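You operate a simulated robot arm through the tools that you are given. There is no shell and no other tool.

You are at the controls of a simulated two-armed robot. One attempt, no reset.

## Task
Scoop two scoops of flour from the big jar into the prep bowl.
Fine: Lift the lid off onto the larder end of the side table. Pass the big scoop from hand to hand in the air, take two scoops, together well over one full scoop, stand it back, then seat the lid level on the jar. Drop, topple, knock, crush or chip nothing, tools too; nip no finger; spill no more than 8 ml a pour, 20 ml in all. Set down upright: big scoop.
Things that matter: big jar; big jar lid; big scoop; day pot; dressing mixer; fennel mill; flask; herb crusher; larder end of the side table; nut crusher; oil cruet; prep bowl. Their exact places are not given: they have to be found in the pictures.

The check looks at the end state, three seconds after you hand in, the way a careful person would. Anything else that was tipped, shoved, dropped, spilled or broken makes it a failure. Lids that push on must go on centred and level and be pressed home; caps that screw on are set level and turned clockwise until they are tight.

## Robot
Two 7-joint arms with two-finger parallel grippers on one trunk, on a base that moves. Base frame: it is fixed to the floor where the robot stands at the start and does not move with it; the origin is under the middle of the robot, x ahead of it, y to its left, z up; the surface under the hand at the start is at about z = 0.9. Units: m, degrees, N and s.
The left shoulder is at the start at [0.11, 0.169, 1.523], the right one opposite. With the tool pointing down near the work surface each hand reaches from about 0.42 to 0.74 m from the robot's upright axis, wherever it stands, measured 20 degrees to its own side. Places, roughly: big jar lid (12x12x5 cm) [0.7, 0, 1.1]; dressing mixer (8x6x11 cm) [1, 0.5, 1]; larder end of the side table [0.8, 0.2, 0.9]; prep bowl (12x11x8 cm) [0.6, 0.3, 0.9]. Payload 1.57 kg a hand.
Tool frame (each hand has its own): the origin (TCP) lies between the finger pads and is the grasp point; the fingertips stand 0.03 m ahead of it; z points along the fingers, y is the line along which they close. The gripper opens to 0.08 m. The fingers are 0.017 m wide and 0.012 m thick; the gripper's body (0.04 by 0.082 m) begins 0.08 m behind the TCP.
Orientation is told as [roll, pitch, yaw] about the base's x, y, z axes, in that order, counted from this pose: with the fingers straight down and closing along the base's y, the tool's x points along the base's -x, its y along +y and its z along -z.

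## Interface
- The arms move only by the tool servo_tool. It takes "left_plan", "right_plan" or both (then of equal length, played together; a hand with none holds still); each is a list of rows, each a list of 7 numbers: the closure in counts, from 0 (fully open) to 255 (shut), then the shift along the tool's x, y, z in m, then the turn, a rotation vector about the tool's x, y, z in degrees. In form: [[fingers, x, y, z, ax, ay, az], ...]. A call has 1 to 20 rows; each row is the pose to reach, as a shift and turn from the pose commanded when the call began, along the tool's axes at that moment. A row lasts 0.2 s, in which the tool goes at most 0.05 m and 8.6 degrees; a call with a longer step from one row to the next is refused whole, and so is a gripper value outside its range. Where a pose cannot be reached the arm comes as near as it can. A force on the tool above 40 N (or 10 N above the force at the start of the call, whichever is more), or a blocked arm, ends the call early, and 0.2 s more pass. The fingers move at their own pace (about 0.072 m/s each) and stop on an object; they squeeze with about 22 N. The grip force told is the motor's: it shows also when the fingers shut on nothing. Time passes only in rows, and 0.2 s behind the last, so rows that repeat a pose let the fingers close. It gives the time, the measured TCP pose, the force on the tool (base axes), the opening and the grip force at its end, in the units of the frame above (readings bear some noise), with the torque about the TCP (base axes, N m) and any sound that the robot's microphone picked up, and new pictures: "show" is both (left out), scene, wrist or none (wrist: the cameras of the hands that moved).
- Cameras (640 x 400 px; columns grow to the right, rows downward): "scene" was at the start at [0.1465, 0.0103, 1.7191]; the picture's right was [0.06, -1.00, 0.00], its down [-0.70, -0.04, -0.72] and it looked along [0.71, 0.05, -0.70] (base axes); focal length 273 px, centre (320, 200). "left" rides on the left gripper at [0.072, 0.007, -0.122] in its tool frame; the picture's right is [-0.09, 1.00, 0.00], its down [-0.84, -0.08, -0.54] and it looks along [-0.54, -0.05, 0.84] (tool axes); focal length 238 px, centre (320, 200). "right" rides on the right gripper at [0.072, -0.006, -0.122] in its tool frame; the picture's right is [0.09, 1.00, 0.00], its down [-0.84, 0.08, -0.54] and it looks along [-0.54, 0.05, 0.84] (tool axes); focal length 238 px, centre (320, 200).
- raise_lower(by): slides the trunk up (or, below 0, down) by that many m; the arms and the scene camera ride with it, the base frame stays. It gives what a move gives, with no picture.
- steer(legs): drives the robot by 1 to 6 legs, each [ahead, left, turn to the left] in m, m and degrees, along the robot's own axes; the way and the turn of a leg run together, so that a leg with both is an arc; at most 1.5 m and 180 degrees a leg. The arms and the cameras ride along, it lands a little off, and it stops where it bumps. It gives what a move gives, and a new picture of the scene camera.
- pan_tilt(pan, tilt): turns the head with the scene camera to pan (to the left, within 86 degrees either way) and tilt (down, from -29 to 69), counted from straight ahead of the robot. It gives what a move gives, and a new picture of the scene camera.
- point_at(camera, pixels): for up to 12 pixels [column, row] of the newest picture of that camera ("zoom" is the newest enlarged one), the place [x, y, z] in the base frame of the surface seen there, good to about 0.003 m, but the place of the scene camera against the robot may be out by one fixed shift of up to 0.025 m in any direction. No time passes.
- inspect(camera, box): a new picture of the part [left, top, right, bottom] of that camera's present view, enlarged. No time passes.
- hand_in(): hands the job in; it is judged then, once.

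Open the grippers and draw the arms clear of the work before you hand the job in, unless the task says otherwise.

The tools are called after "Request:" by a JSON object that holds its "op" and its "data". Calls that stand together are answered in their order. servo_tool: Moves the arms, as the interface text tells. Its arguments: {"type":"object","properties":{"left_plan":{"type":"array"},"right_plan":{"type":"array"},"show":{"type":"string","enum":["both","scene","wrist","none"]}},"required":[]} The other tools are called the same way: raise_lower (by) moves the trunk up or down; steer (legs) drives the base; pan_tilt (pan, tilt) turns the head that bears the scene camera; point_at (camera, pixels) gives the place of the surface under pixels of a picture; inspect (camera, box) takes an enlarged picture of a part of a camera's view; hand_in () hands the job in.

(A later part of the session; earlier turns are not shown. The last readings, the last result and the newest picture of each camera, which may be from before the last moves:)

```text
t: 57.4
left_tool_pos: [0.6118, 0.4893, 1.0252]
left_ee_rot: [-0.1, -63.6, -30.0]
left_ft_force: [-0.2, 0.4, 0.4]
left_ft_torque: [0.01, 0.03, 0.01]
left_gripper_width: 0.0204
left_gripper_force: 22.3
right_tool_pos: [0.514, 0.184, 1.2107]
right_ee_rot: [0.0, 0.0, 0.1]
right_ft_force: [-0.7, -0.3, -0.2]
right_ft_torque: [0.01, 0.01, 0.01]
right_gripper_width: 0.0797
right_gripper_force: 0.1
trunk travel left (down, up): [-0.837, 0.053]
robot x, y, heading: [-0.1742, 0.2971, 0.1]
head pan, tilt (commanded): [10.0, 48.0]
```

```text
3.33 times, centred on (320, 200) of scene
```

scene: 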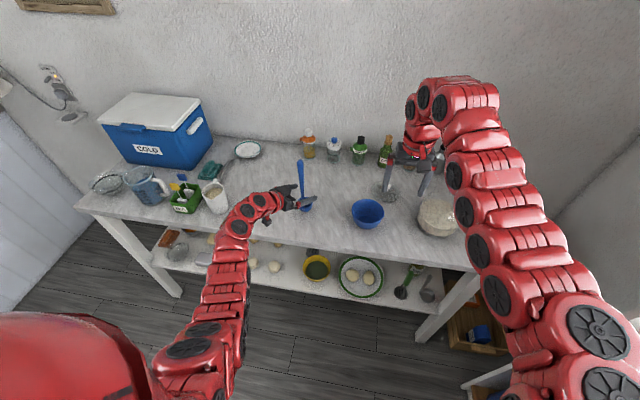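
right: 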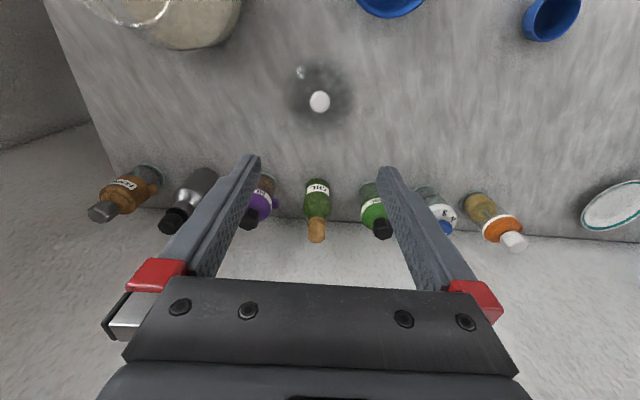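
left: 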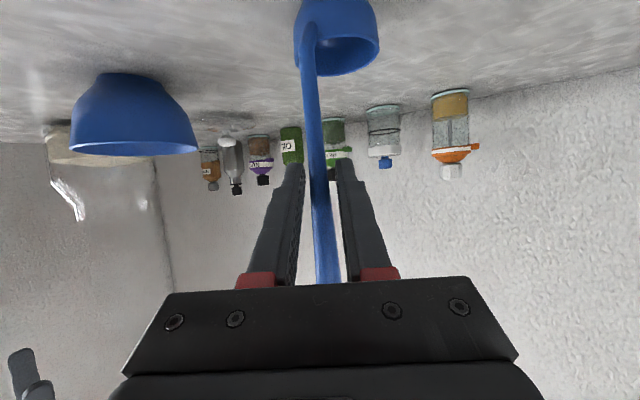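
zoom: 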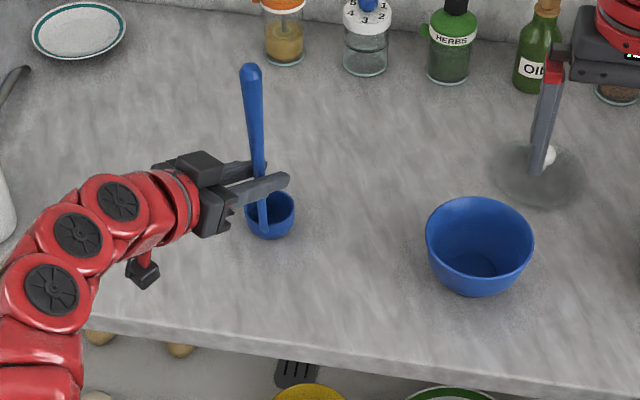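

The fingers stopped at 20.4 mm with 22 N on the handle. I lift slowly, straight up, first 3 cm.

Request:
{"op": "servo_tool", "data": {"left_plan": [[255, -0.0018, 0, -0.0009, 0, 0, 0], [255, -0.0045, 0, -0.0022, 0, 0, 0], [255, -0.009, 0, -0.0044, 0, 0, 0], [255, -0.0135, 0, -0.0066, 0, 0, 0], [255, -0.018, 0, -0.0088, 0, 0, 0], [255, -0.0225, 0, -0.011, 0, 0, 0], [255, -0.027, 0, -0.0132, 0, 0, 0], [255, -0.027, 0, -0.0132, 0, 0, 0]], "show": "both"}}

Request:
{"op": "inspect", "data": {"camera": "scene", "box": [240, 140, 400, 260]}}

```text
t: 59.2
left_tool_pos: [0.613, 0.4884, 1.0549]
left_ee_rot: [0.0, -63.5, -29.9]
left_ft_force: [0.4, 0.2, -0.8]
left_ft_torque: [-0.01, 0.03, -0.01]
left_gripper_width: 0.0203
left_gripper_force: 21.8
right_tool_pos: [0.5142, 0.1865, 1.2117]
right_ee_rot: [0.0, -0.1, -0.1]
right_ft_force: [-0.3, 0.5, -0.6]
right_ft_torque: [0.0, -0.01, 0.0]
right_gripper_width: 0.0801
right_gripper_force: 0.0
trunk travel left (down, up): [-0.837, 0.053]
robot x, y, heading: [-0.1743, 0.2983, -0.0]
head pan, tilt (commanded): [10.0, 48.0]
```

scene: 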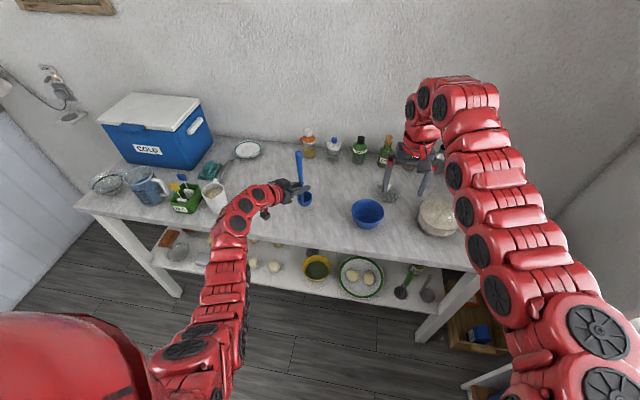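
left: 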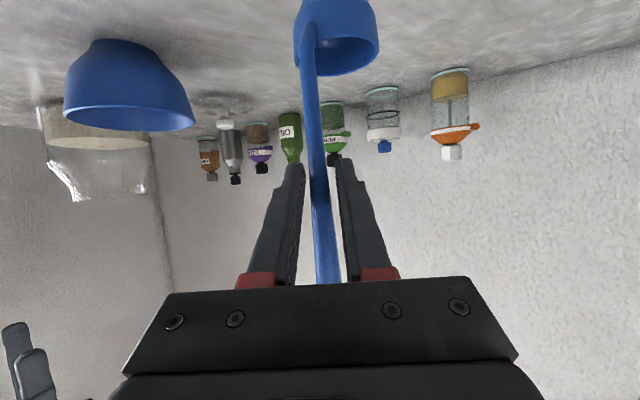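

```text
3.33 times, centred on (320, 200) of scene
```

zoom: 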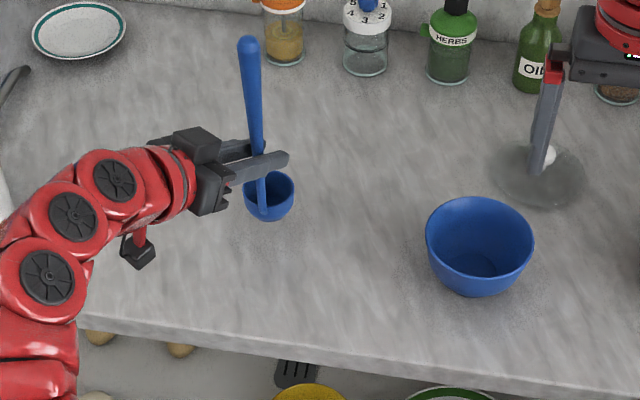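

The scoop is in the air, hanging straight. I rotate the left hand 30 degrees left (so it points straight ahead and the cup points forward-left) and carry the scoop to about (0.60, 0.43) with the cup bottom at z≈0.96 for the pass.

Request:
{"op": "servo_tool", "data": {"left_plan": [[255, -0.0058, -0.0095, 0.0004, -4.5, 0, -2.23], [255, -0.0116, -0.0189, 0.0008, -8.95, 0, -4.46], [255, -0.0174, -0.0284, 0.0012, -13.4, 0, -6.69], [255, -0.0232, -0.0378, 0.0017, -17.9, 0, -8.92], [255, -0.029, -0.0472, 0.0021, -22.4, 0, -11.15], [255, -0.0348, -0.0567, 0.0025, -26.85, 0, -13.38], [255, -0.0348, -0.0567, 0.0025, -26.85, 0, -13.38]], "show": "both"}}

```text
t: 60.8
left_tool_pos: [0.5984, 0.4305, 1.0846]
left_ee_rot: [-0.1, -63.6, 0.3]
left_ft_force: [0.6, 0.5, -0.5]
left_ft_torque: [0.01, 0.01, 0.02]
left_gripper_width: 0.0207
left_gripper_force: 21.8
right_tool_pos: [0.5134, 0.1848, 1.2118]
right_ee_rot: [0.0, 0.0, 0.0]
right_ft_force: [0.5, -0.1, -0.1]
right_ft_torque: [-0.01, -0.02, 0.01]
right_gripper_width: 0.0799
right_gripper_force: 0.0
trunk travel left (down, up): [-0.837, 0.053]
robot x, y, heading: [-0.1708, 0.2936, 0.4]
head pan, tilt (commanded): [10.0, 48.0]
```

scene: 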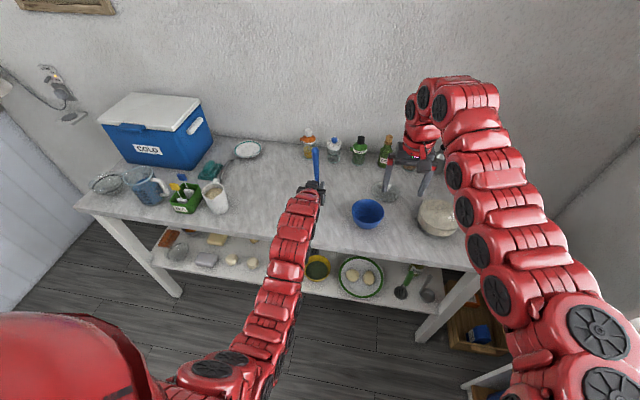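
left: 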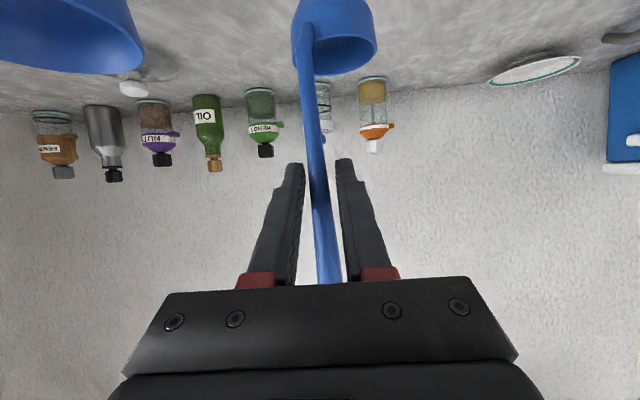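

The scoop hangs at (0.598, 0.430) with the left grip at z=1.085. I now pitch the right hand forward in place at (0.513, 0.185), as worked with the left.

Request:
{"op": "servo_tool", "data": {"right_plan": [[0, 0, 0, 0.005, 0, -8, 0], [0, 0, 0, 0.01, 0, -16, 0], [0, 0, 0, 0.015, 0, -24, 0], [0, 0, 0, 0.02, 0, -32, 0], [0, 0, 0, 0.025, 0, -40, 0], [0, 0, 0, 0.03, 0, -48, 0], [0, 0, 0, 0.03, 0, -56, 0], [0, 0, 0, 0.03, 0, -60, 0], [0, 0, 0, 0.03, 0, -60, 0]], "show": "both"}}

```text
t: 62.8
left_tool_pos: [0.5998, 0.4302, 1.0848]
left_ee_rot: [-0.1, -63.5, 0.1]
left_ft_force: [-0.6, 0.5, -1.5]
left_ft_torque: [-0.03, 0.01, 0.01]
left_gripper_width: 0.0201
left_gripper_force: 22.4
right_tool_pos: [0.5137, 0.1856, 1.1813]
right_ee_rot: [-0.1, -60.0, -0.1]
right_ft_force: [0.4, 0.7, 0.2]
right_ft_torque: [0.0, 0.03, 0.01]
right_gripper_width: 0.0802
right_gripper_force: 0.2
right hand out of reach, approached as far as the arm can: row 2
trunk travel left (down, up): [-0.837, 0.053]
robot x, y, heading: [-0.17, 0.2985, -0.2]
head pan, tilt (commanded): [10.0, 48.0]
```

scene: 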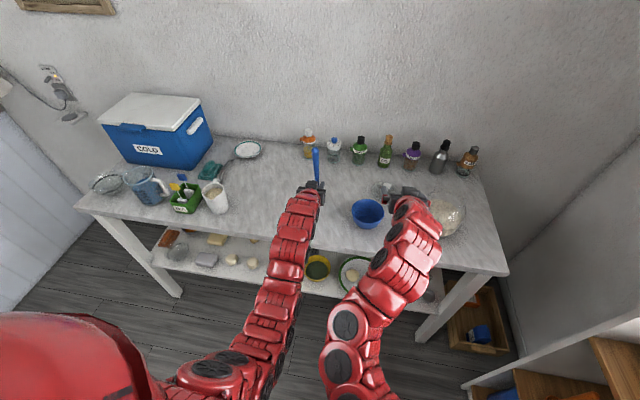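
right: 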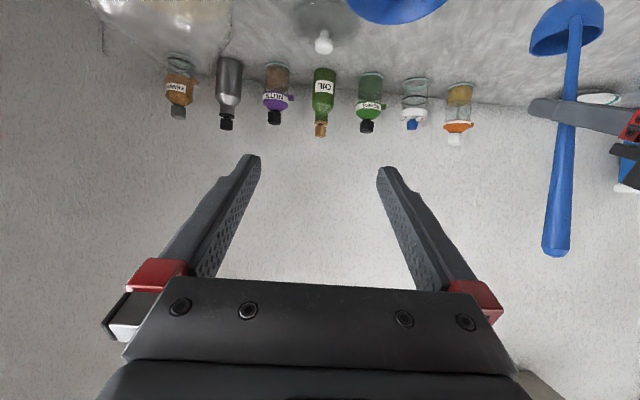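

The right hand is pitched forward at (0.514, 0.186, 1.181), and its camera shows the scoop with handle top at (556,252). I measure the handle line from here.

Request:
{"op": "point_at", "data": {"camera": "right", "pixels": [[556, 245], [558, 225], [561, 200], [563, 180], [566, 155], [568, 140], [572, 80], [574, 50], [545, 40], [600, 30], [575, 110], [545, 105]]}}

Request:
{"op": "inspect", "data": {"camera": "right", "box": [500, 0, 640, 270]}}

```text
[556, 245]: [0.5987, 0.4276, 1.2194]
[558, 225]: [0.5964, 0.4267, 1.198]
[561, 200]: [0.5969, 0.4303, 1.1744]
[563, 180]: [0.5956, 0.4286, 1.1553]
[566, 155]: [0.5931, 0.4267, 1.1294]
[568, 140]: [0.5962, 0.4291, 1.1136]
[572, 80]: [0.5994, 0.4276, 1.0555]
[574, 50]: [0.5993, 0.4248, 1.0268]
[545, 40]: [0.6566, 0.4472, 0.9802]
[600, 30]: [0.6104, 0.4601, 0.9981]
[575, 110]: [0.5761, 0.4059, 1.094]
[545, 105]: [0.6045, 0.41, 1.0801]
```

```text
1.48 times, centred on (570, 135) of right
```

zoom: 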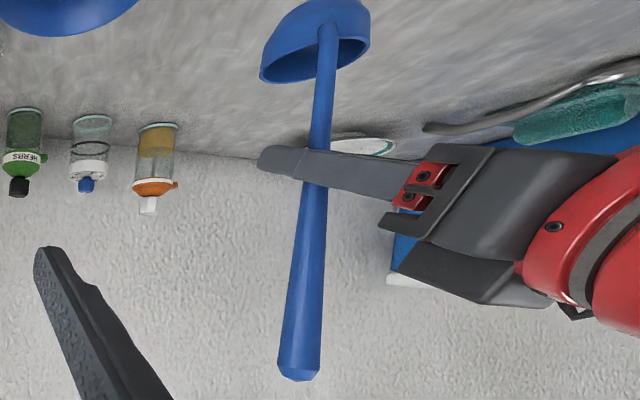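

The handle is about 17 mm thick near its top (z≈1.224), centre (0.600, 0.431). I bring the right hand, yawed 30 degrees left, to a pre-grasp at about (0.525, 0.388, 1.24), above the left hand.

Request:
{"op": "servo_tool", "data": {"right_plan": [[0, -0.026, 0, -0.0148, -5.2, 0, -3], [0, -0.0511, 0.02, -0.0295, -10.4, 0, -6], [0, -0.052, 0.06, -0.028, -15.6, 0, -9], [0, -0.053, 0.1, -0.026, -20.8, 0, -12], [0, -0.054, 0.14, -0.024, -25.98, 0, -15], [0, -0.055, 0.175, -0.022, -25.98, 0, -15], [0, -0.0566, 0.202, -0.02, -25.98, 0, -15], [0, -0.0566, 0.202, -0.02, -25.98, 0, -15]], "show": "both"}}

```text
t: 64.6
left_tool_pos: [0.5991, 0.431, 1.0843]
left_ee_rot: [-0.1, -63.6, 0.2]
left_ft_force: [0.0, -0.3, -1.1]
left_ft_torque: [-0.01, 0.01, 0.01]
left_gripper_width: 0.02
left_gripper_force: 22.1
right_tool_pos: [0.526, 0.3885, 1.2389]
right_ee_rot: [0.0, -60.0, 29.9]
right_ft_force: [-0.7, -0.2, 0.0]
right_ft_torque: [-0.02, 0.02, 0.05]
right_gripper_width: 0.0798
right_gripper_force: 0.0
trunk travel left (down, up): [-0.837, 0.053]
robot x, y, heading: [-0.1684, 0.2992, 0.1]
head pan, tilt (commanded): [10.0, 48.0]
```

scene: 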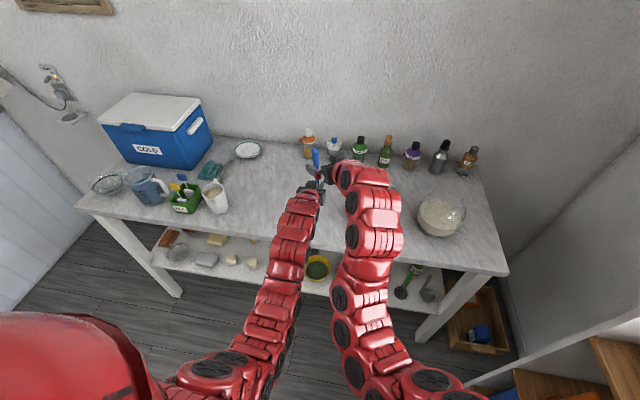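
right: 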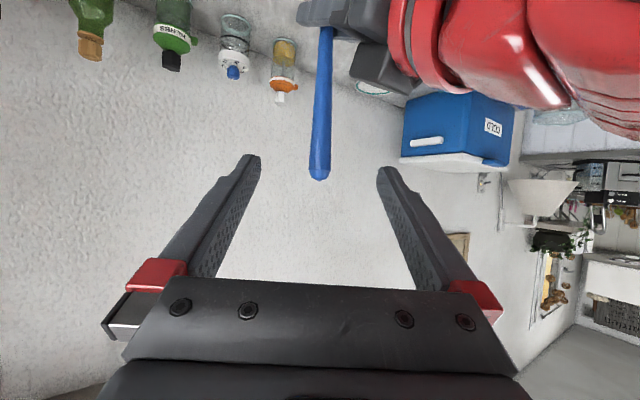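

The handle top is centred between the right fingers at (320,175). To give the right hand's camera more room beside the left gripper, I first swing the left hand 15 degrees around the handle.

Request:
{"op": "servo_tool", "data": {"left_plan": [[255, 0, 0, 0, 4.5, 0, 2.2], [255, 0, 0, 0, 9, 0, 4.5], [255, 0, 0, 0, 13.4, 0, 6.7], [255, 0, 0, 0, 13.4, 0, 6.7]], "show": "none"}}

Request:
{"op": "inspect", "data": {"camera": "right", "box": [220, 0, 420, 200]}}

Request:
{"op": "point_at", "data": {"camera": "zoom", "pixels": [[318, 330], [318, 300], [320, 260], [322, 200], [325, 140], [325, 100]]}}

```text
t: 65.6
left_tool_pos: [0.5997, 0.4308, 1.0851]
left_ee_rot: [0.0, -63.6, -15.0]
left_ft_force: [-0.1, 0.8, -0.9]
left_ft_torque: [0.02, 0.03, 0.02]
left_gripper_width: 0.0203
left_gripper_force: 22.1
right_tool_pos: [0.526, 0.3883, 1.2392]
right_ee_rot: [0.0, -60.1, 30.0]
right_ft_force: [-0.2, 0.4, 0.0]
right_ft_torque: [0.0, 0.01, -0.01]
right_gripper_width: 0.0801
right_gripper_force: 0.0
trunk travel left (down, up): [-0.837, 0.053]
robot x, y, heading: [-0.172, 0.2961, -0.2]
head pan, tilt (commanded): [10.0, 48.0]
```

```text
2.00 times, centred on (320, 100) of right
```

zoom: 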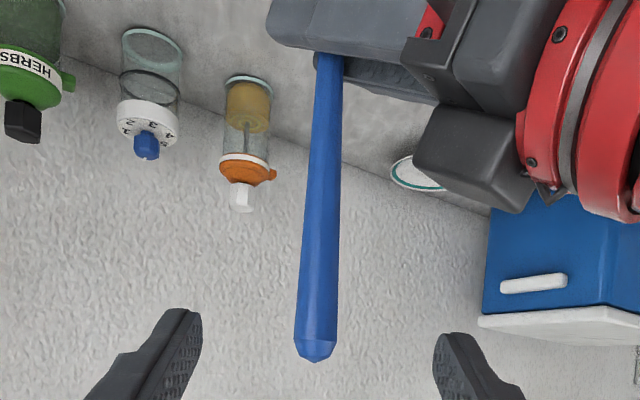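

```text
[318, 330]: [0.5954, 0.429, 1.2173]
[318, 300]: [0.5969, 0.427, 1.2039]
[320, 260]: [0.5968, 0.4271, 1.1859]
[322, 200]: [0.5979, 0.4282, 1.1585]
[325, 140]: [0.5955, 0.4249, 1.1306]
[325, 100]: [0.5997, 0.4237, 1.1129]
```

The handle centre near the top is about (0.603, 0.431). I advance the right hand 10 cm along its approach and check.

Request:
{"op": "servo_tool", "data": {"right_plan": [[0, 0, -0.001, 0.02, 0, 0, 0], [0, 0, -0.002, 0.04, 0, 0, 0], [0, 0, -0.002, 0.06, 0, 0, 0], [0, 0, -0.002, 0.08, 0, 0, 0], [0, 0, -0.002, 0.09, 0, 0, 0], [0, 0, -0.002, 0.1, 0, 0, 0], [0, 0, -0.002, 0.1, 0, 0, 0]], "show": "both"}}

Request:
{"op": "inspect", "data": {"camera": "scene", "box": [260, 130, 420, 260]}}

```text
t: 67.2
left_tool_pos: [0.5988, 0.4308, 1.0842]
left_ee_rot: [0.0, -63.7, -14.8]
left_ft_force: [-0.1, 0.0, -0.8]
left_ft_torque: [0.01, 0.09, 0.0]
left_gripper_width: 0.0201
left_gripper_force: 21.7
right_tool_pos: [0.6013, 0.4303, 1.1907]
right_ee_rot: [-0.1, -60.0, 30.0]
right_ft_force: [0.5, 0.3, -0.3]
right_ft_torque: [0.02, 0.0, -0.02]
right_gripper_width: 0.0799
right_gripper_force: 0.0
trunk travel left (down, up): [-0.837, 0.053]
robot x, y, heading: [-0.1723, 0.2995, -0.2]
head pan, tilt (commanded): [10.0, 48.0]
```

scene: 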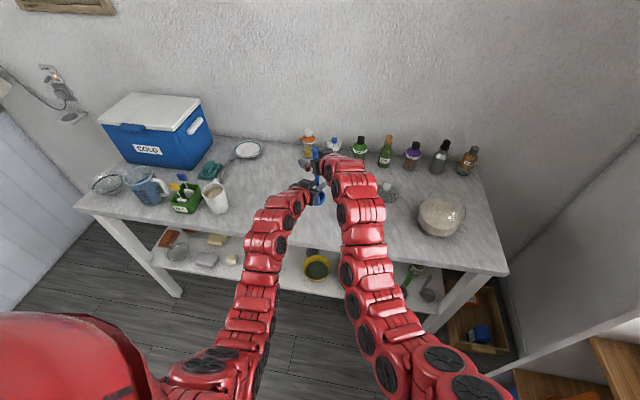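
right: 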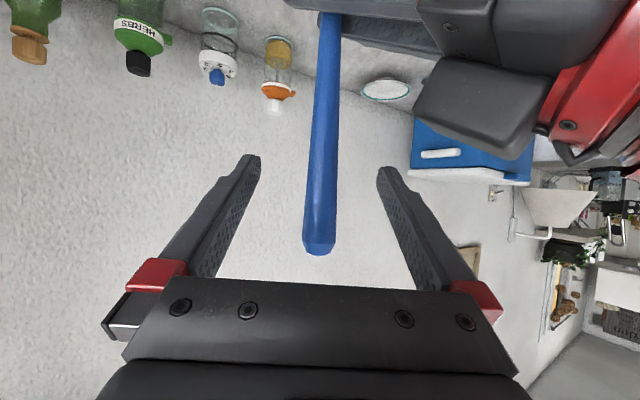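

```text
3.08 times, centred on (340, 195) of scene
```

zoom: 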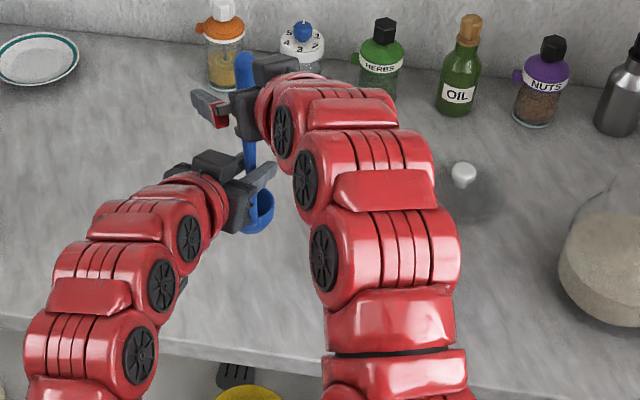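

The handle is centred between the right fingers at the TCP. I close the right hand slowly while the left still holds.

Request:
{"op": "servo_tool", "data": {"right_plan": [[120, 0, 0, 0, 0, 0, 0], [150, 0, 0, 0, 0, 0, 0], [170, 0, 0, 0, 0, 0, 0], [180, 0, 0, 0, 0, 0, 0], [190, 0, 0, 0, 0, 0, 0], [200, 0, 0, 0, 0, 0, 0], [215, 0, 0, 0, 0, 0, 0], [235, 0, 0, 0, 0, 0, 0], [255, 0, 0, 0, 0, 0, 0], [255, 0, 0, 0, 0, 0, 0]], "show": "wrist"}}

```text
t: 69.4
left_tool_pos: [0.5999, 0.4322, 1.0845]
left_ee_rot: [0.0, -63.6, -14.9]
left_ft_force: [-5.7, 10.7, -3.5]
left_ft_torque: [-0.47, -0.43, 0.1]
left_gripper_width: 0.0102
left_gripper_force: 22.7
right_tool_pos: [0.6012, 0.4298, 1.1896]
right_ee_rot: [-0.1, -60.1, 30.1]
right_ft_force: [3.4, -9.9, 2.7]
right_ft_torque: [-0.61, -0.02, -0.08]
right_gripper_width: 0.0212
right_gripper_force: 22.3
trunk travel left (down, up): [-0.837, 0.053]
robot x, y, heading: [-0.1727, 0.2955, 0.1]
head pan, tilt (commanded): [10.0, 48.0]
```

right: 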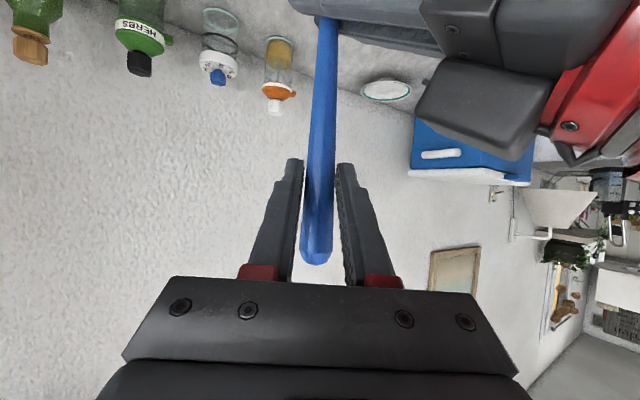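

The left grip's opening changed from 20 to 10 mm and the hands push against each other with about 12 N; something shifted in the left grip. I look at both views before releasing.

Request:
{"op": "inspect", "data": {"camera": "left", "box": [220, 0, 420, 290]}}

Request:
{"op": "inspect", "data": {"camera": "right", "box": [230, 0, 430, 290]}}

Request:
{"op": "inspect", "data": {"camera": "scene", "box": [280, 130, 380, 230]}}

```text
1.38 times, centred on (320, 145) of left
```

zoom: 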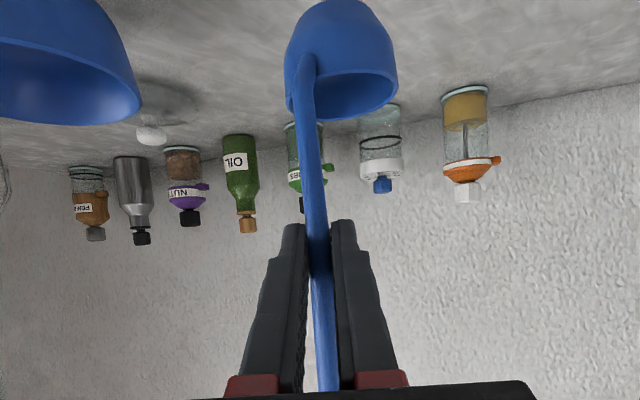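

```text
1.38 times, centred on (330, 145) of right
```

zoom: 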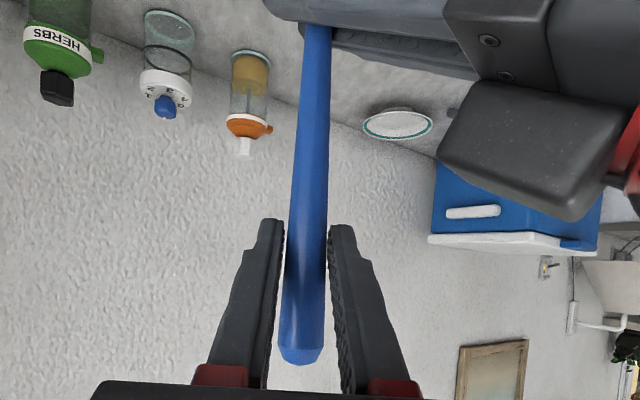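

```text
4.00 times, centred on (330, 180) of scene
```

zoom: 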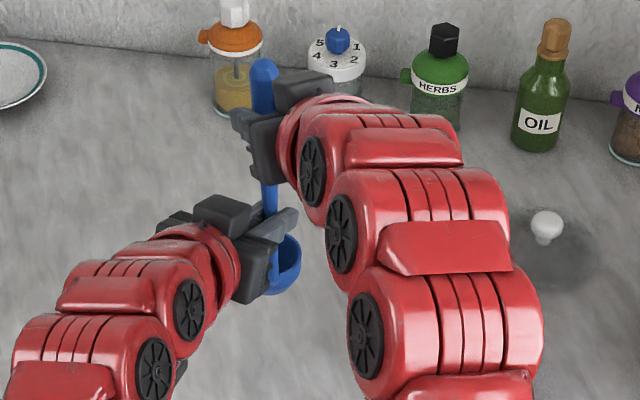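

Both hands now hold the handle tightly; the handle turned or seated itself in the left pads. I measure the handle's line with the right camera before releasing the left.

Request:
{"op": "point_at", "data": {"camera": "right", "pixels": [[328, 30], [326, 70], [323, 110], [321, 150], [319, 190], [317, 230], [316, 255]]}}

Request:
{"op": "point_at", "data": {"camera": "zoom", "pixels": [[264, 70], [266, 100], [270, 195], [285, 250], [265, 270], [290, 280]]}}

```text
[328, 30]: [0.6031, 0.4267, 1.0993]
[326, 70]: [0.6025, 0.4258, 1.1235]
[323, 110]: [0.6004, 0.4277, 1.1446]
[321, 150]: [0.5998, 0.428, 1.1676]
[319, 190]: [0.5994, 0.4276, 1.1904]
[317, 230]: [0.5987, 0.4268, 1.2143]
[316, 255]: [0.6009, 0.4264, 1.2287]
```

```text
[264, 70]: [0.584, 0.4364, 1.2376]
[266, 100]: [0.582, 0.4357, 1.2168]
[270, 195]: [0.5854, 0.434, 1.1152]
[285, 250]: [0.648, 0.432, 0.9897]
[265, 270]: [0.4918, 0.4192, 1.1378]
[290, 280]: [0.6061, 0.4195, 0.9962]
```

The handle is still vertical within a degree. I open the left hand in steps while the right holds.

Request:
{"op": "servo_tool", "data": {"left_plan": [[235, 0, 0, 0, 0, 0, 0], [215, 0, 0, 0, 0, 0, 0], [190, 0, 0, 0, 0, 0, 0], [160, 0, 0, 0, 0, 0, 0], [120, 0, 0, 0, 0, 0, 0], [80, 0, 0, 0, 0, 0, 0], [40, 0, 0, 0, 0, 0, 0], [0, 0, 0, 0, 0, 0, 0], [0, 0, 0, 0, 0, 0, 0]], "show": "both"}}

Request:
{"op": "inspect", "data": {"camera": "right", "box": [230, 0, 430, 290]}}

```text
t: 71.4
left_tool_pos: [0.5987, 0.4295, 1.0844]
left_ee_rot: [0.1, -63.6, -14.9]
left_ft_force: [-0.5, 0.9, -0.3]
left_ft_torque: [0.01, 0.02, 0.01]
left_gripper_width: 0.0799
left_gripper_force: 0.0
right_tool_pos: [0.6009, 0.4296, 1.1889]
right_ee_rot: [0.0, -60.0, 30.0]
right_ft_force: [-0.5, 0.0, 1.2]
right_ft_torque: [-0.01, 0.07, -0.01]
right_gripper_width: 0.0209
right_gripper_force: 22.1
trunk travel left (down, up): [-0.837, 0.053]
robot x, y, heading: [-0.1741, 0.2992, 0.2]
head pan, tilt (commanded): [10.0, 48.0]
```

scene: 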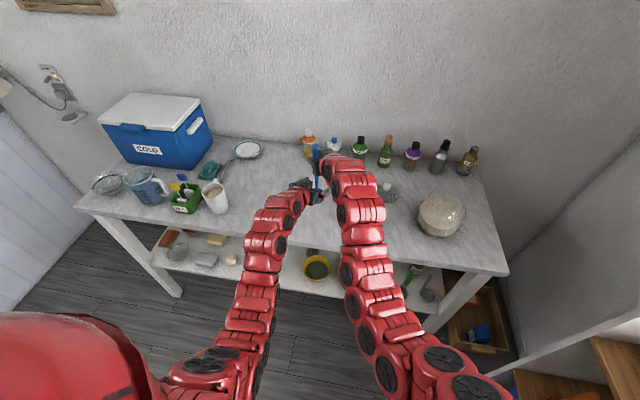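
left: 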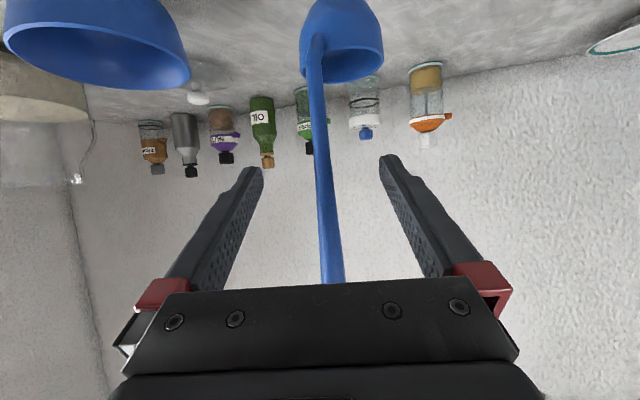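

```text
1.38 times, centred on (330, 145) of right
```

zoom: 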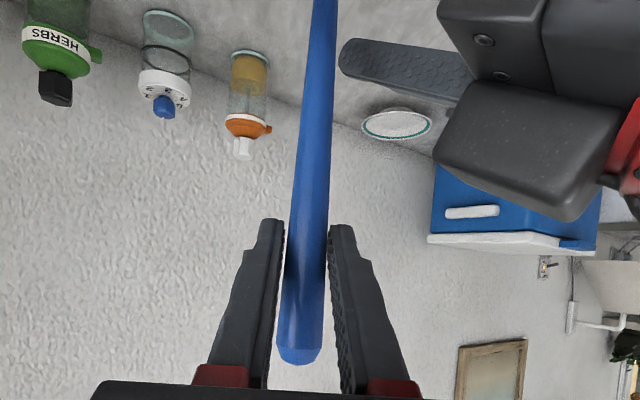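

The right hand alone carries the scoop now, hanging straight. I withdraw the left hand backwards, then off to the left.

Request:
{"op": "servo_tool", "data": {"left_plan": [[0, 0, 0, -0.03, 0, 0, 0], [0, 0, 0, -0.06, 0, 0, 0], [0, 0, 0, -0.09, 0, 0, 0], [0, 0, 0.02, -0.12, 0, 0, 0], [0, 0, 0.06, -0.13, 0, 0, 0], [0, 0, 0.1, -0.13, 0, 0, 0], [0, 0, 0.14, -0.13, 0, 0, 0], [0, 0, 0.18, -0.13, 0, 0, 0], [0, 0, 0.22, -0.13, 0, 0, 0], [0, 0, 0.25, -0.13, 0, 0, 0], [0, 0, 0.25, -0.13, 0, 0, 0]], "show": "both"}}

```text
t: 73.8
left_tool_pos: [0.5506, 0.7023, 1.1429]
left_ee_rot: [0.0, -63.7, -14.9]
left_ft_force: [0.4, -0.4, -0.2]
left_ft_torque: [0.0, 0.01, 0.0]
left_gripper_width: 0.08
left_gripper_force: 0.1
right_tool_pos: [0.6005, 0.4289, 1.1901]
right_ee_rot: [0.1, -60.0, 29.9]
right_ft_force: [0.3, -0.3, -1.1]
right_ft_torque: [-0.03, 0.01, 0.02]
right_gripper_width: 0.0209
right_gripper_force: 21.6
trunk travel left (down, up): [-0.837, 0.053]
robot x, y, heading: [-0.1721, 0.2956, 0.5]
head pan, tilt (commanded): [10.0, 48.0]
```

scene: 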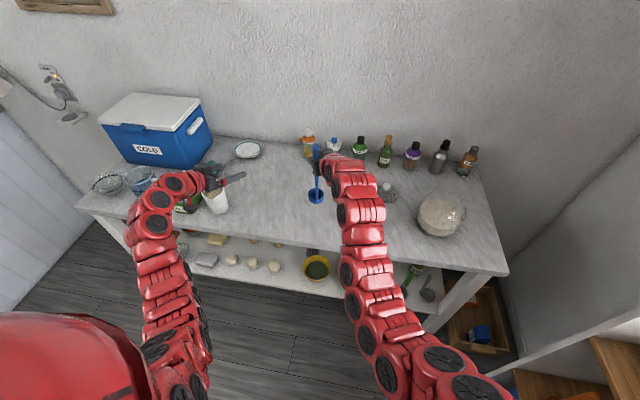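
left: 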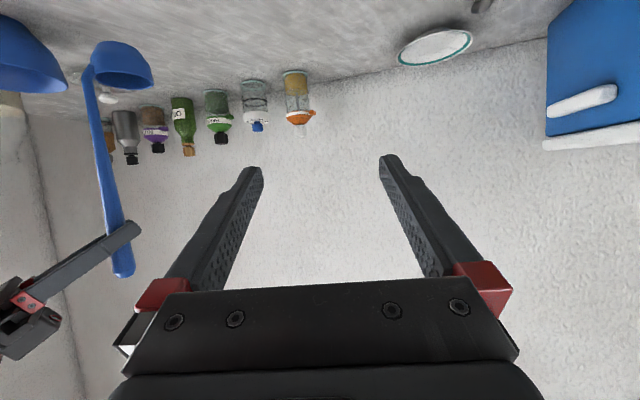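

The left hand is clear at y=0.70 and sees the scoop hanging from the right hand at (110,60)-(122,270). I measure the cup and handle to know the scoop's pose in the right hand.

Request:
{"op": "inspect", "data": {"camera": "left", "box": [0, 0, 200, 290]}}

Request:
{"op": "point_at", "data": {"camera": "left", "pixels": [[122, 268], [118, 245], [112, 200], [107, 170], [102, 140], [97, 115], [93, 90], [92, 75], [125, 45], [110, 60], [150, 80], [140, 60]]}}

```text
1.38 times, centred on (100, 145) of left
```

zoom: 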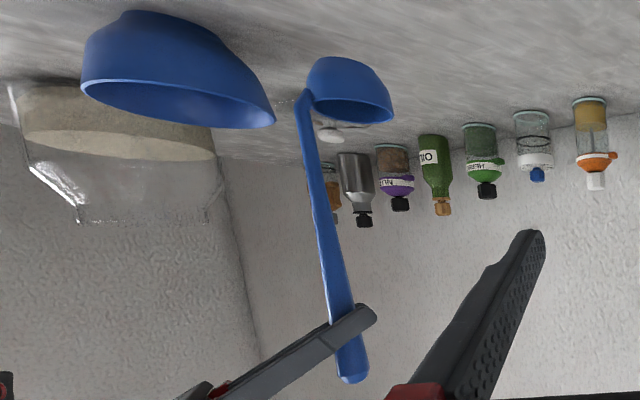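

```text
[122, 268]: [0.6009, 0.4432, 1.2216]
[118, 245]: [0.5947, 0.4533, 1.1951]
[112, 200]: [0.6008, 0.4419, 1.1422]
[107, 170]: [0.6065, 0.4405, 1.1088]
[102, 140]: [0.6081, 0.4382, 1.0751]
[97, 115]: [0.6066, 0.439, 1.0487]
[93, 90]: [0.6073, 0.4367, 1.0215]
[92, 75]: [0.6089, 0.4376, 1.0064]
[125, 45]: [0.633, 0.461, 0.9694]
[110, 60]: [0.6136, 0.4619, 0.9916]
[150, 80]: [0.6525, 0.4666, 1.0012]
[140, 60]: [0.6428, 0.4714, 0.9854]
```

The scoop hangs vertical; cup centre is about (0.040, 0.012, -0.187) from the right TCP and its bottom is at z≈0.959. I raise the right hand 12 cm and turn the left hand to watch jar and bowl.

Request:
{"op": "servo_tool", "data": {"right_plan": [[255, -0.0173, 0, -0.01, 0, 0, 0], [255, -0.0346, 0, -0.02, 0, 0, 0], [255, -0.052, 0, -0.03, 0, 0, 0], [255, -0.0693, 0, -0.04, 0, 0, 0], [255, -0.0866, 0, -0.05, 0, 0, 0], [255, -0.104, 0, -0.06, 0, 0, 0], [255, -0.104, 0, -0.06, 0, 0, 0]], "left_plan": [[0, 0, 0, -0.01, 3.7, 0, 1.9], [0, 0, 0, -0.02, 7.5, 0, 3.7], [0, 0, 0, -0.03, 11.2, 0, 5.6], [0, 0, 0, -0.04, 14.9, 0, 7.4], [0, 0, 0, -0.05, 18.7, 0, 9.3], [0, 0, 0, -0.06, 22.4, 0, 11.15], [0, 0, 0, -0.06, 22.4, 0, 11.15]], "show": "both"}}

```text
t: 75.4
left_tool_pos: [0.4986, 0.7164, 1.1712]
left_ee_rot: [0.1, -63.6, -40.1]
left_ft_force: [0.4, -0.4, -0.3]
left_ft_torque: [0.03, -0.06, 0.03]
left_gripper_width: 0.0799
left_gripper_force: 0.1
right_tool_pos: [0.601, 0.4313, 1.31]
right_ee_rot: [0.2, -59.9, 29.9]
right_ft_force: [-0.7, 0.5, -1.2]
right_ft_torque: [0.01, 0.05, 0.02]
right_gripper_width: 0.021
right_gripper_force: 22.1
trunk travel left (down, up): [-0.837, 0.053]
robot x, y, heading: [-0.1742, 0.2979, 0.3]
head pan, tilt (commanded): [10.0, 48.0]
```

scene: 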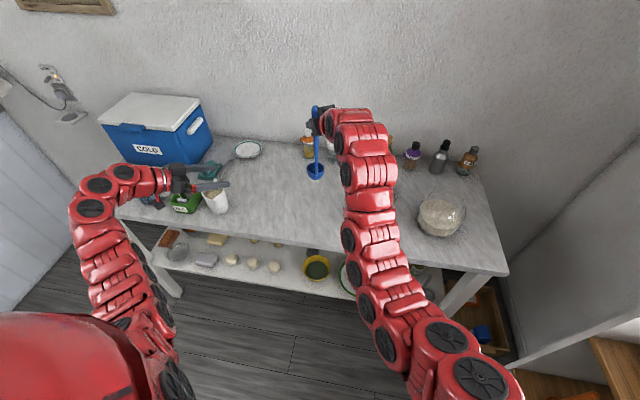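
right: 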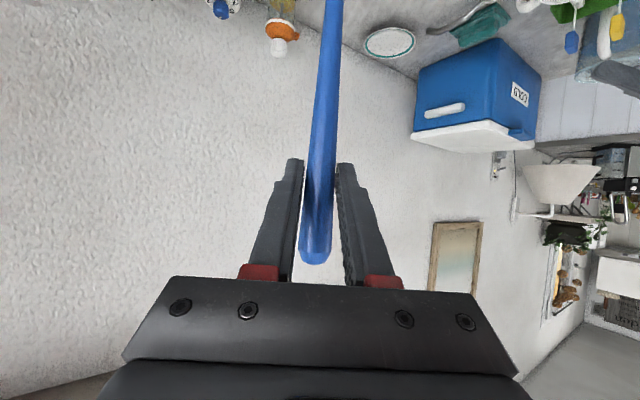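
left: 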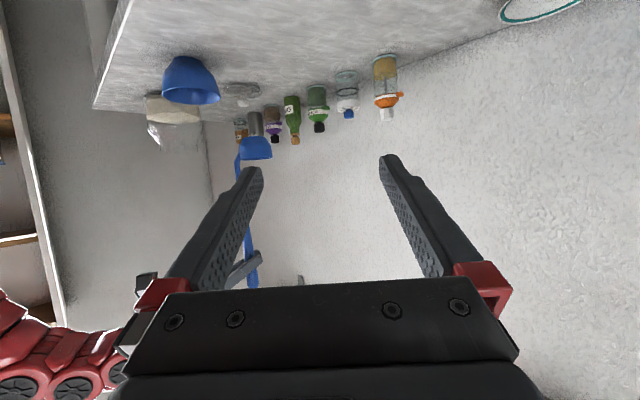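

Both moved well. Before loading flour I test the pouring motion with the empty scoop: first I carry the cup over the bowl's centre (0.622, 0.253), rim at z≈1.08.

Request:
{"op": "servo_tool", "data": {"right_plan": [[255, 0.0132, -0.0222, -0.0107, 0, 0, 0], [255, 0.0265, -0.0444, -0.0213, 0, 0, 0], [255, 0.0397, -0.0666, -0.032, 0, 0, 0], [255, 0.053, -0.0887, -0.0426, 0, 0, 0], [255, 0.0662, -0.1109, -0.0533, 0, 0, 0], [255, 0.0795, -0.1331, -0.0639, 0, 0, 0], [255, 0.0927, -0.1553, -0.0746, 0, 0, 0], [255, 0.0927, -0.1553, -0.0746, 0, 0, 0]], "show": "both"}}

Request:
{"op": "inspect", "data": {"camera": "left", "box": [90, 20, 290, 200]}}

```text
t: 77.2
left_tool_pos: [0.4998, 0.7156, 1.1692]
left_ee_rot: [0.0, -63.6, -40.0]
left_ft_force: [-0.4, 0.7, 0.6]
left_ft_torque: [-0.01, -0.02, 0.0]
left_gripper_width: 0.0801
left_gripper_force: 0.2
right_tool_pos: [0.584, 0.2414, 1.2666]
right_ee_rot: [-0.2, -59.9, 30.0]
right_ft_force: [-0.8, 0.2, -1.6]
right_ft_torque: [-0.01, 0.02, -0.04]
right_gripper_width: 0.0209
right_gripper_force: 22.2
trunk travel left (down, up): [-0.837, 0.053]
robot x, y, heading: [-0.1693, 0.297, -0.1]
head pan, tilt (commanded): [10.0, 48.0]
```

scene: 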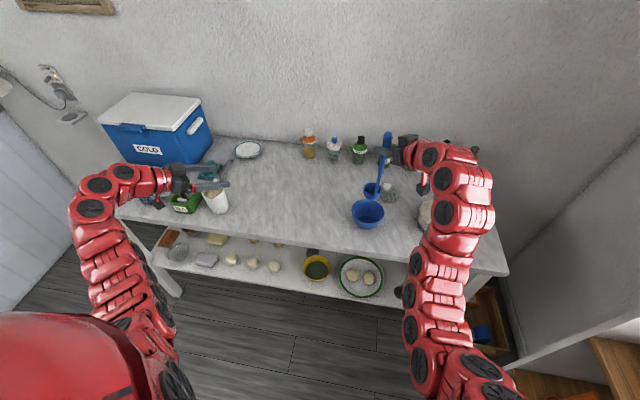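
right: 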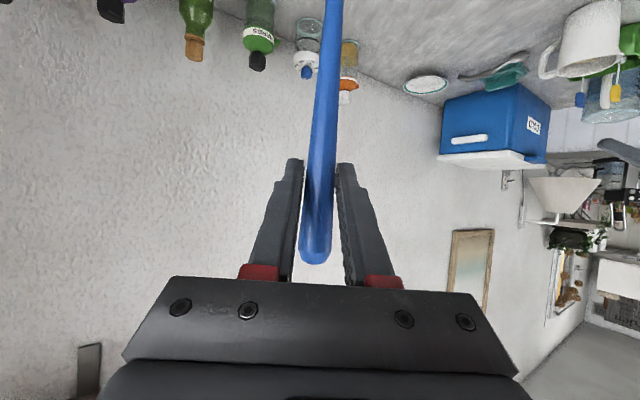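

```text
2.22 times, centred on (190, 110) of left
```

zoom: 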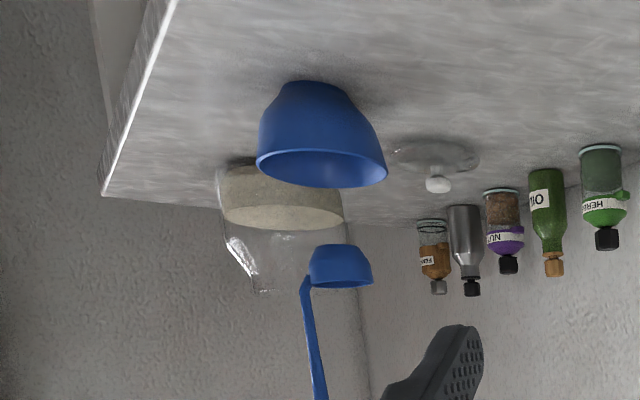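

The left camera gives a fine side view of cup and bowl. I now tilt the empty scoop 64 degrees about the cup's rim centre to test the pouring path.

Request:
{"op": "servo_tool", "data": {"right_plan": [[255, 0.0027, 0.0259, 0.0016, 4, 0, -6.93], [255, 0.0085, 0.0512, 0.0049, 8, 0, -13.86], [255, 0.0173, 0.0752, 0.01, 12, 0, -20.78], [255, 0.0289, 0.0977, 0.0167, 16, 0, -27.71], [255, 0.0431, 0.118, 0.0249, 20, 0, -34.64], [255, 0.0597, 0.1359, 0.0345, 24, 0, -41.57], [255, 0.0781, 0.1509, 0.0451, 28, 0, -48.5], [255, 0.0982, 0.1628, 0.0567, 32, 0, -55.42], [255, 0.0982, 0.1628, 0.0567, 32, 0, -55.42]], "show": "both"}}

Request:
{"op": "inspect", "data": {"camera": "left", "box": [90, 20, 290, 200]}}

```text
t: 79.2
left_tool_pos: [0.4978, 0.7173, 1.1699]
left_ee_rot: [0.1, -63.6, -39.9]
left_ft_force: [-0.3, 0.2, -0.2]
left_ft_torque: [0.0, -0.01, -0.02]
left_gripper_width: 0.0802
left_gripper_force: 0.1
right_tool_pos: [0.5009, 0.3813, 1.1549]
right_ee_rot: [-76.3, -22.3, 87.2]
right_ft_force: [0.3, -0.6, -1.4]
right_ft_torque: [0.09, 0.13, 0.01]
right_gripper_width: 0.0209
right_gripper_force: 22.5
trunk travel left (down, up): [-0.837, 0.053]
robot x, y, heading: [-0.1714, 0.2976, 0.0]
head pan, tilt (commanded): [10.0, 48.0]
```

scene: 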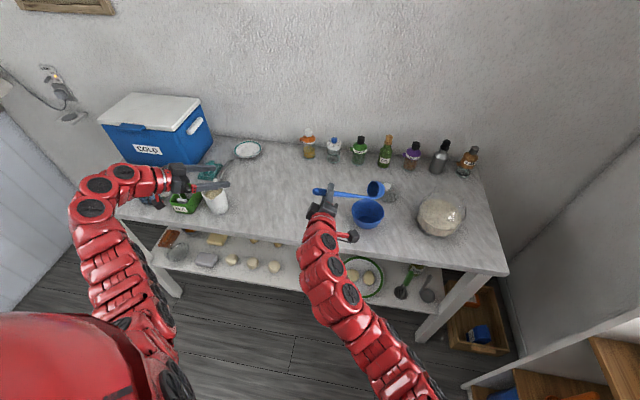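
right: 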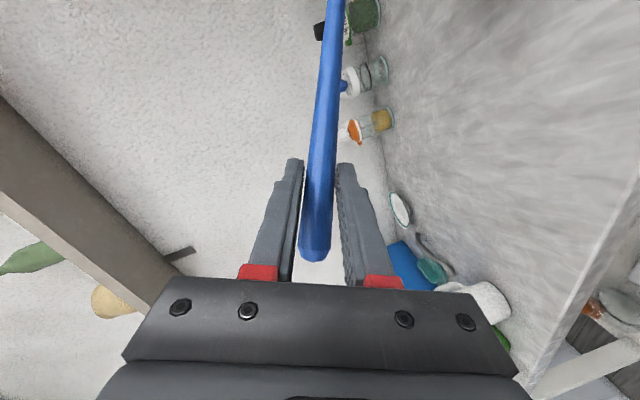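

```text
2.22 times, centred on (190, 110) of left
```

zoom: 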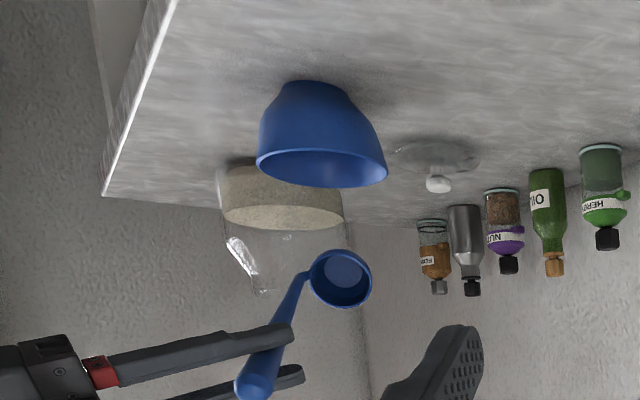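

The tilt works: the cup turned in place at (340,280) of the zoom. I measure the cup and bowl there, then continue to 120 degrees.

Request:
{"op": "point_at", "data": {"camera": "zoom", "pixels": [[340, 272], [340, 305], [340, 252], [312, 280], [370, 280], [258, 160], [386, 178], [320, 150], [320, 186]]}}

Request:
{"op": "servo_tool", "data": {"right_plan": [[255, 0.0027, 0.0259, 0.0016, 4, 0, -6.93], [255, 0.0085, 0.0512, 0.0049, 8, 0, -13.86], [255, 0.0173, 0.0752, 0.01, 12, 0, -20.78], [255, 0.0289, 0.0977, 0.0167, 16, 0, -27.71], [255, 0.0431, 0.118, 0.0249, 20, 0, -34.64], [255, 0.0597, 0.1359, 0.0345, 24, 0, -41.57], [255, 0.0781, 0.1509, 0.0451, 28, 0, -48.5], [255, 0.0781, 0.1509, 0.0451, 28, 0, -48.5]], "show": "both"}}

Request:
{"op": "inspect", "data": {"camera": "left", "box": [90, 20, 290, 200]}}

```text
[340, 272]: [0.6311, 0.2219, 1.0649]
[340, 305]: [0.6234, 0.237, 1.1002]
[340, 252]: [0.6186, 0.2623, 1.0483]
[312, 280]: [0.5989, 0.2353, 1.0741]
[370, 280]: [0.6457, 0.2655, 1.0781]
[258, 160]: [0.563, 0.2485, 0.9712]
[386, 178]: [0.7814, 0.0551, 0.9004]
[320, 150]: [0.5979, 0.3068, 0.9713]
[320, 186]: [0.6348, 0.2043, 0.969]
```

```text
t: 81.0
left_tool_pos: [0.4995, 0.7149, 1.1703]
left_ee_rot: [0.2, -63.6, -40.1]
left_ft_force: [-1.0, -0.7, -0.2]
left_ft_torque: [0.01, -0.02, 0.0]
left_gripper_width: 0.0804
left_gripper_force: 0.0
right_tool_pos: [0.5042, 0.3678, 0.9856]
right_ee_rot: [-106.0, 25.5, 86.3]
right_ft_force: [-0.6, -0.7, -1.4]
right_ft_torque: [0.09, 0.1, 0.06]
right_gripper_width: 0.021
right_gripper_force: 21.9
right hand out of reach, approached as far as the arm can: row 7, 8
trunk travel left (down, up): [-0.837, 0.053]
robot x, y, heading: [-0.1727, 0.2957, 0.0]
head pan, tilt (commanded): [10.0, 48.0]
```

scene: 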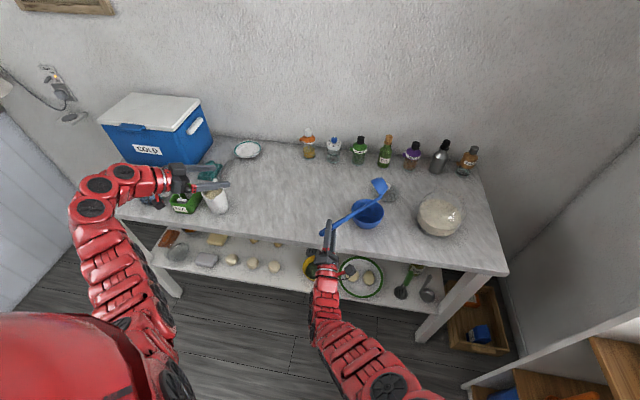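
right: 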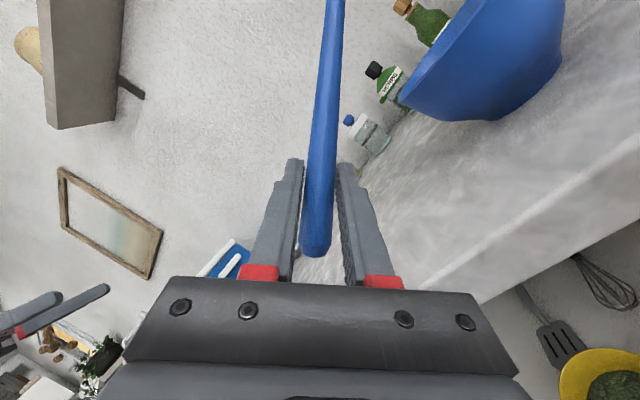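

```text
2.22 times, centred on (190, 110) of left
```

zoom: 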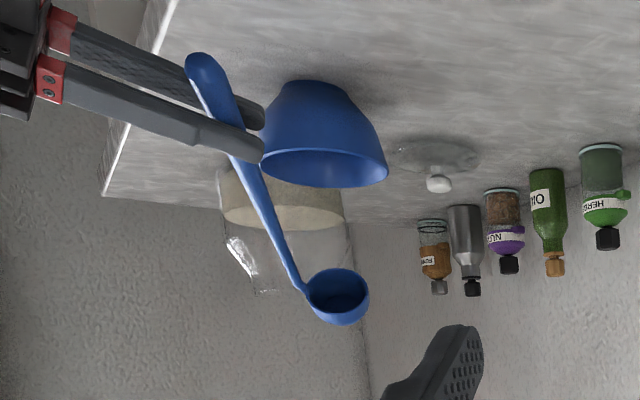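

The scoop reaches a 120 degree tilt (only 9 mm short in height), with the rim centre staying at about (0.622, 0.250, 1.075), right over the bowl. I reverse the motion to bring the scoop upright again.

Request:
{"op": "servo_tool", "data": {"right_plan": [[255, 0.0004, -0.0261, 0.0003, -4, 0, 6.93], [255, 0.004, -0.0519, 0.0023, -8, 0, 13.86], [255, 0.0107, -0.0769, 0.0062, -12, 0, 20.78], [255, 0.0203, -0.1005, 0.0117, -16, 0, 27.71], [255, 0.0327, -0.1224, 0.0189, -20, 0, 34.64], [255, 0.0475, -0.1421, 0.0275, -24, 0, 41.57], [255, 0.0646, -0.1591, 0.0373, -28, 0, 48.5], [255, 0.0837, -0.1734, 0.0483, -32, 0, 55.42], [255, 0.1042, -0.1844, 0.0602, -36, 0, 62.35], [255, 0.1257, -0.192, 0.0726, -40, 0, 69.28], [255, 0.1482, -0.196, 0.0856, -44, 0, 76.21], [255, 0.1708, -0.1964, 0.0986, -48, 0, 83.14], [255, 0.1932, -0.1931, 0.1116, -52, 0, 90.06], [255, 0.2151, -0.1863, 0.1242, -56, 0, 97.0], [255, 0.2359, -0.176, 0.1362, -60, 0, 103.92], [255, 0.2359, -0.176, 0.1362, -60, 0, 103.92]], "show": "both"}}

```text
t: 84.4
left_tool_pos: [0.4984, 0.7161, 1.1705]
left_ee_rot: [0.0, -63.8, -39.9]
left_ft_force: [-0.9, -0.2, -0.4]
left_ft_torque: [-0.01, 0.0, -0.03]
left_gripper_width: 0.08
left_gripper_force: 0.0
right_tool_pos: [0.5779, 0.2399, 1.2757]
right_ee_rot: [0.0, -60.0, 29.9]
right_ft_force: [1.0, 0.7, -1.9]
right_ft_torque: [-0.01, 0.05, -0.03]
right_gripper_width: 0.0208
right_gripper_force: 22.0
trunk travel left (down, up): [-0.837, 0.053]
robot x, y, heading: [-0.1739, 0.3007, -0.2]
head pan, tilt (commanded): [10.0, 48.0]
```

scene: 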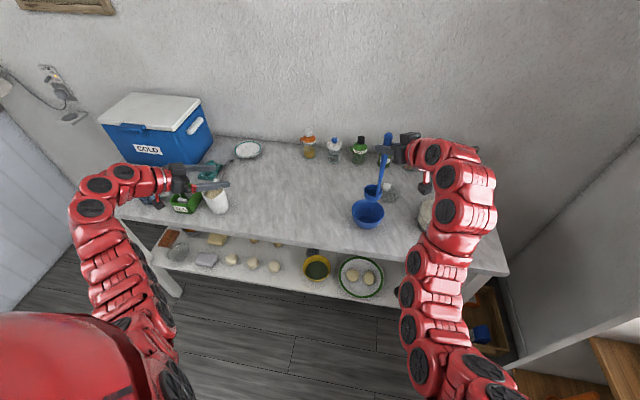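
right: 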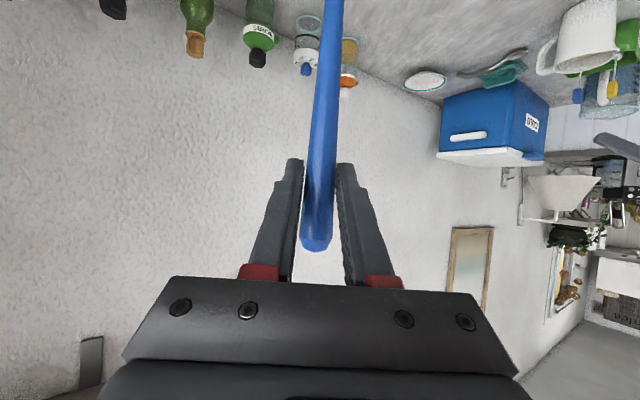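

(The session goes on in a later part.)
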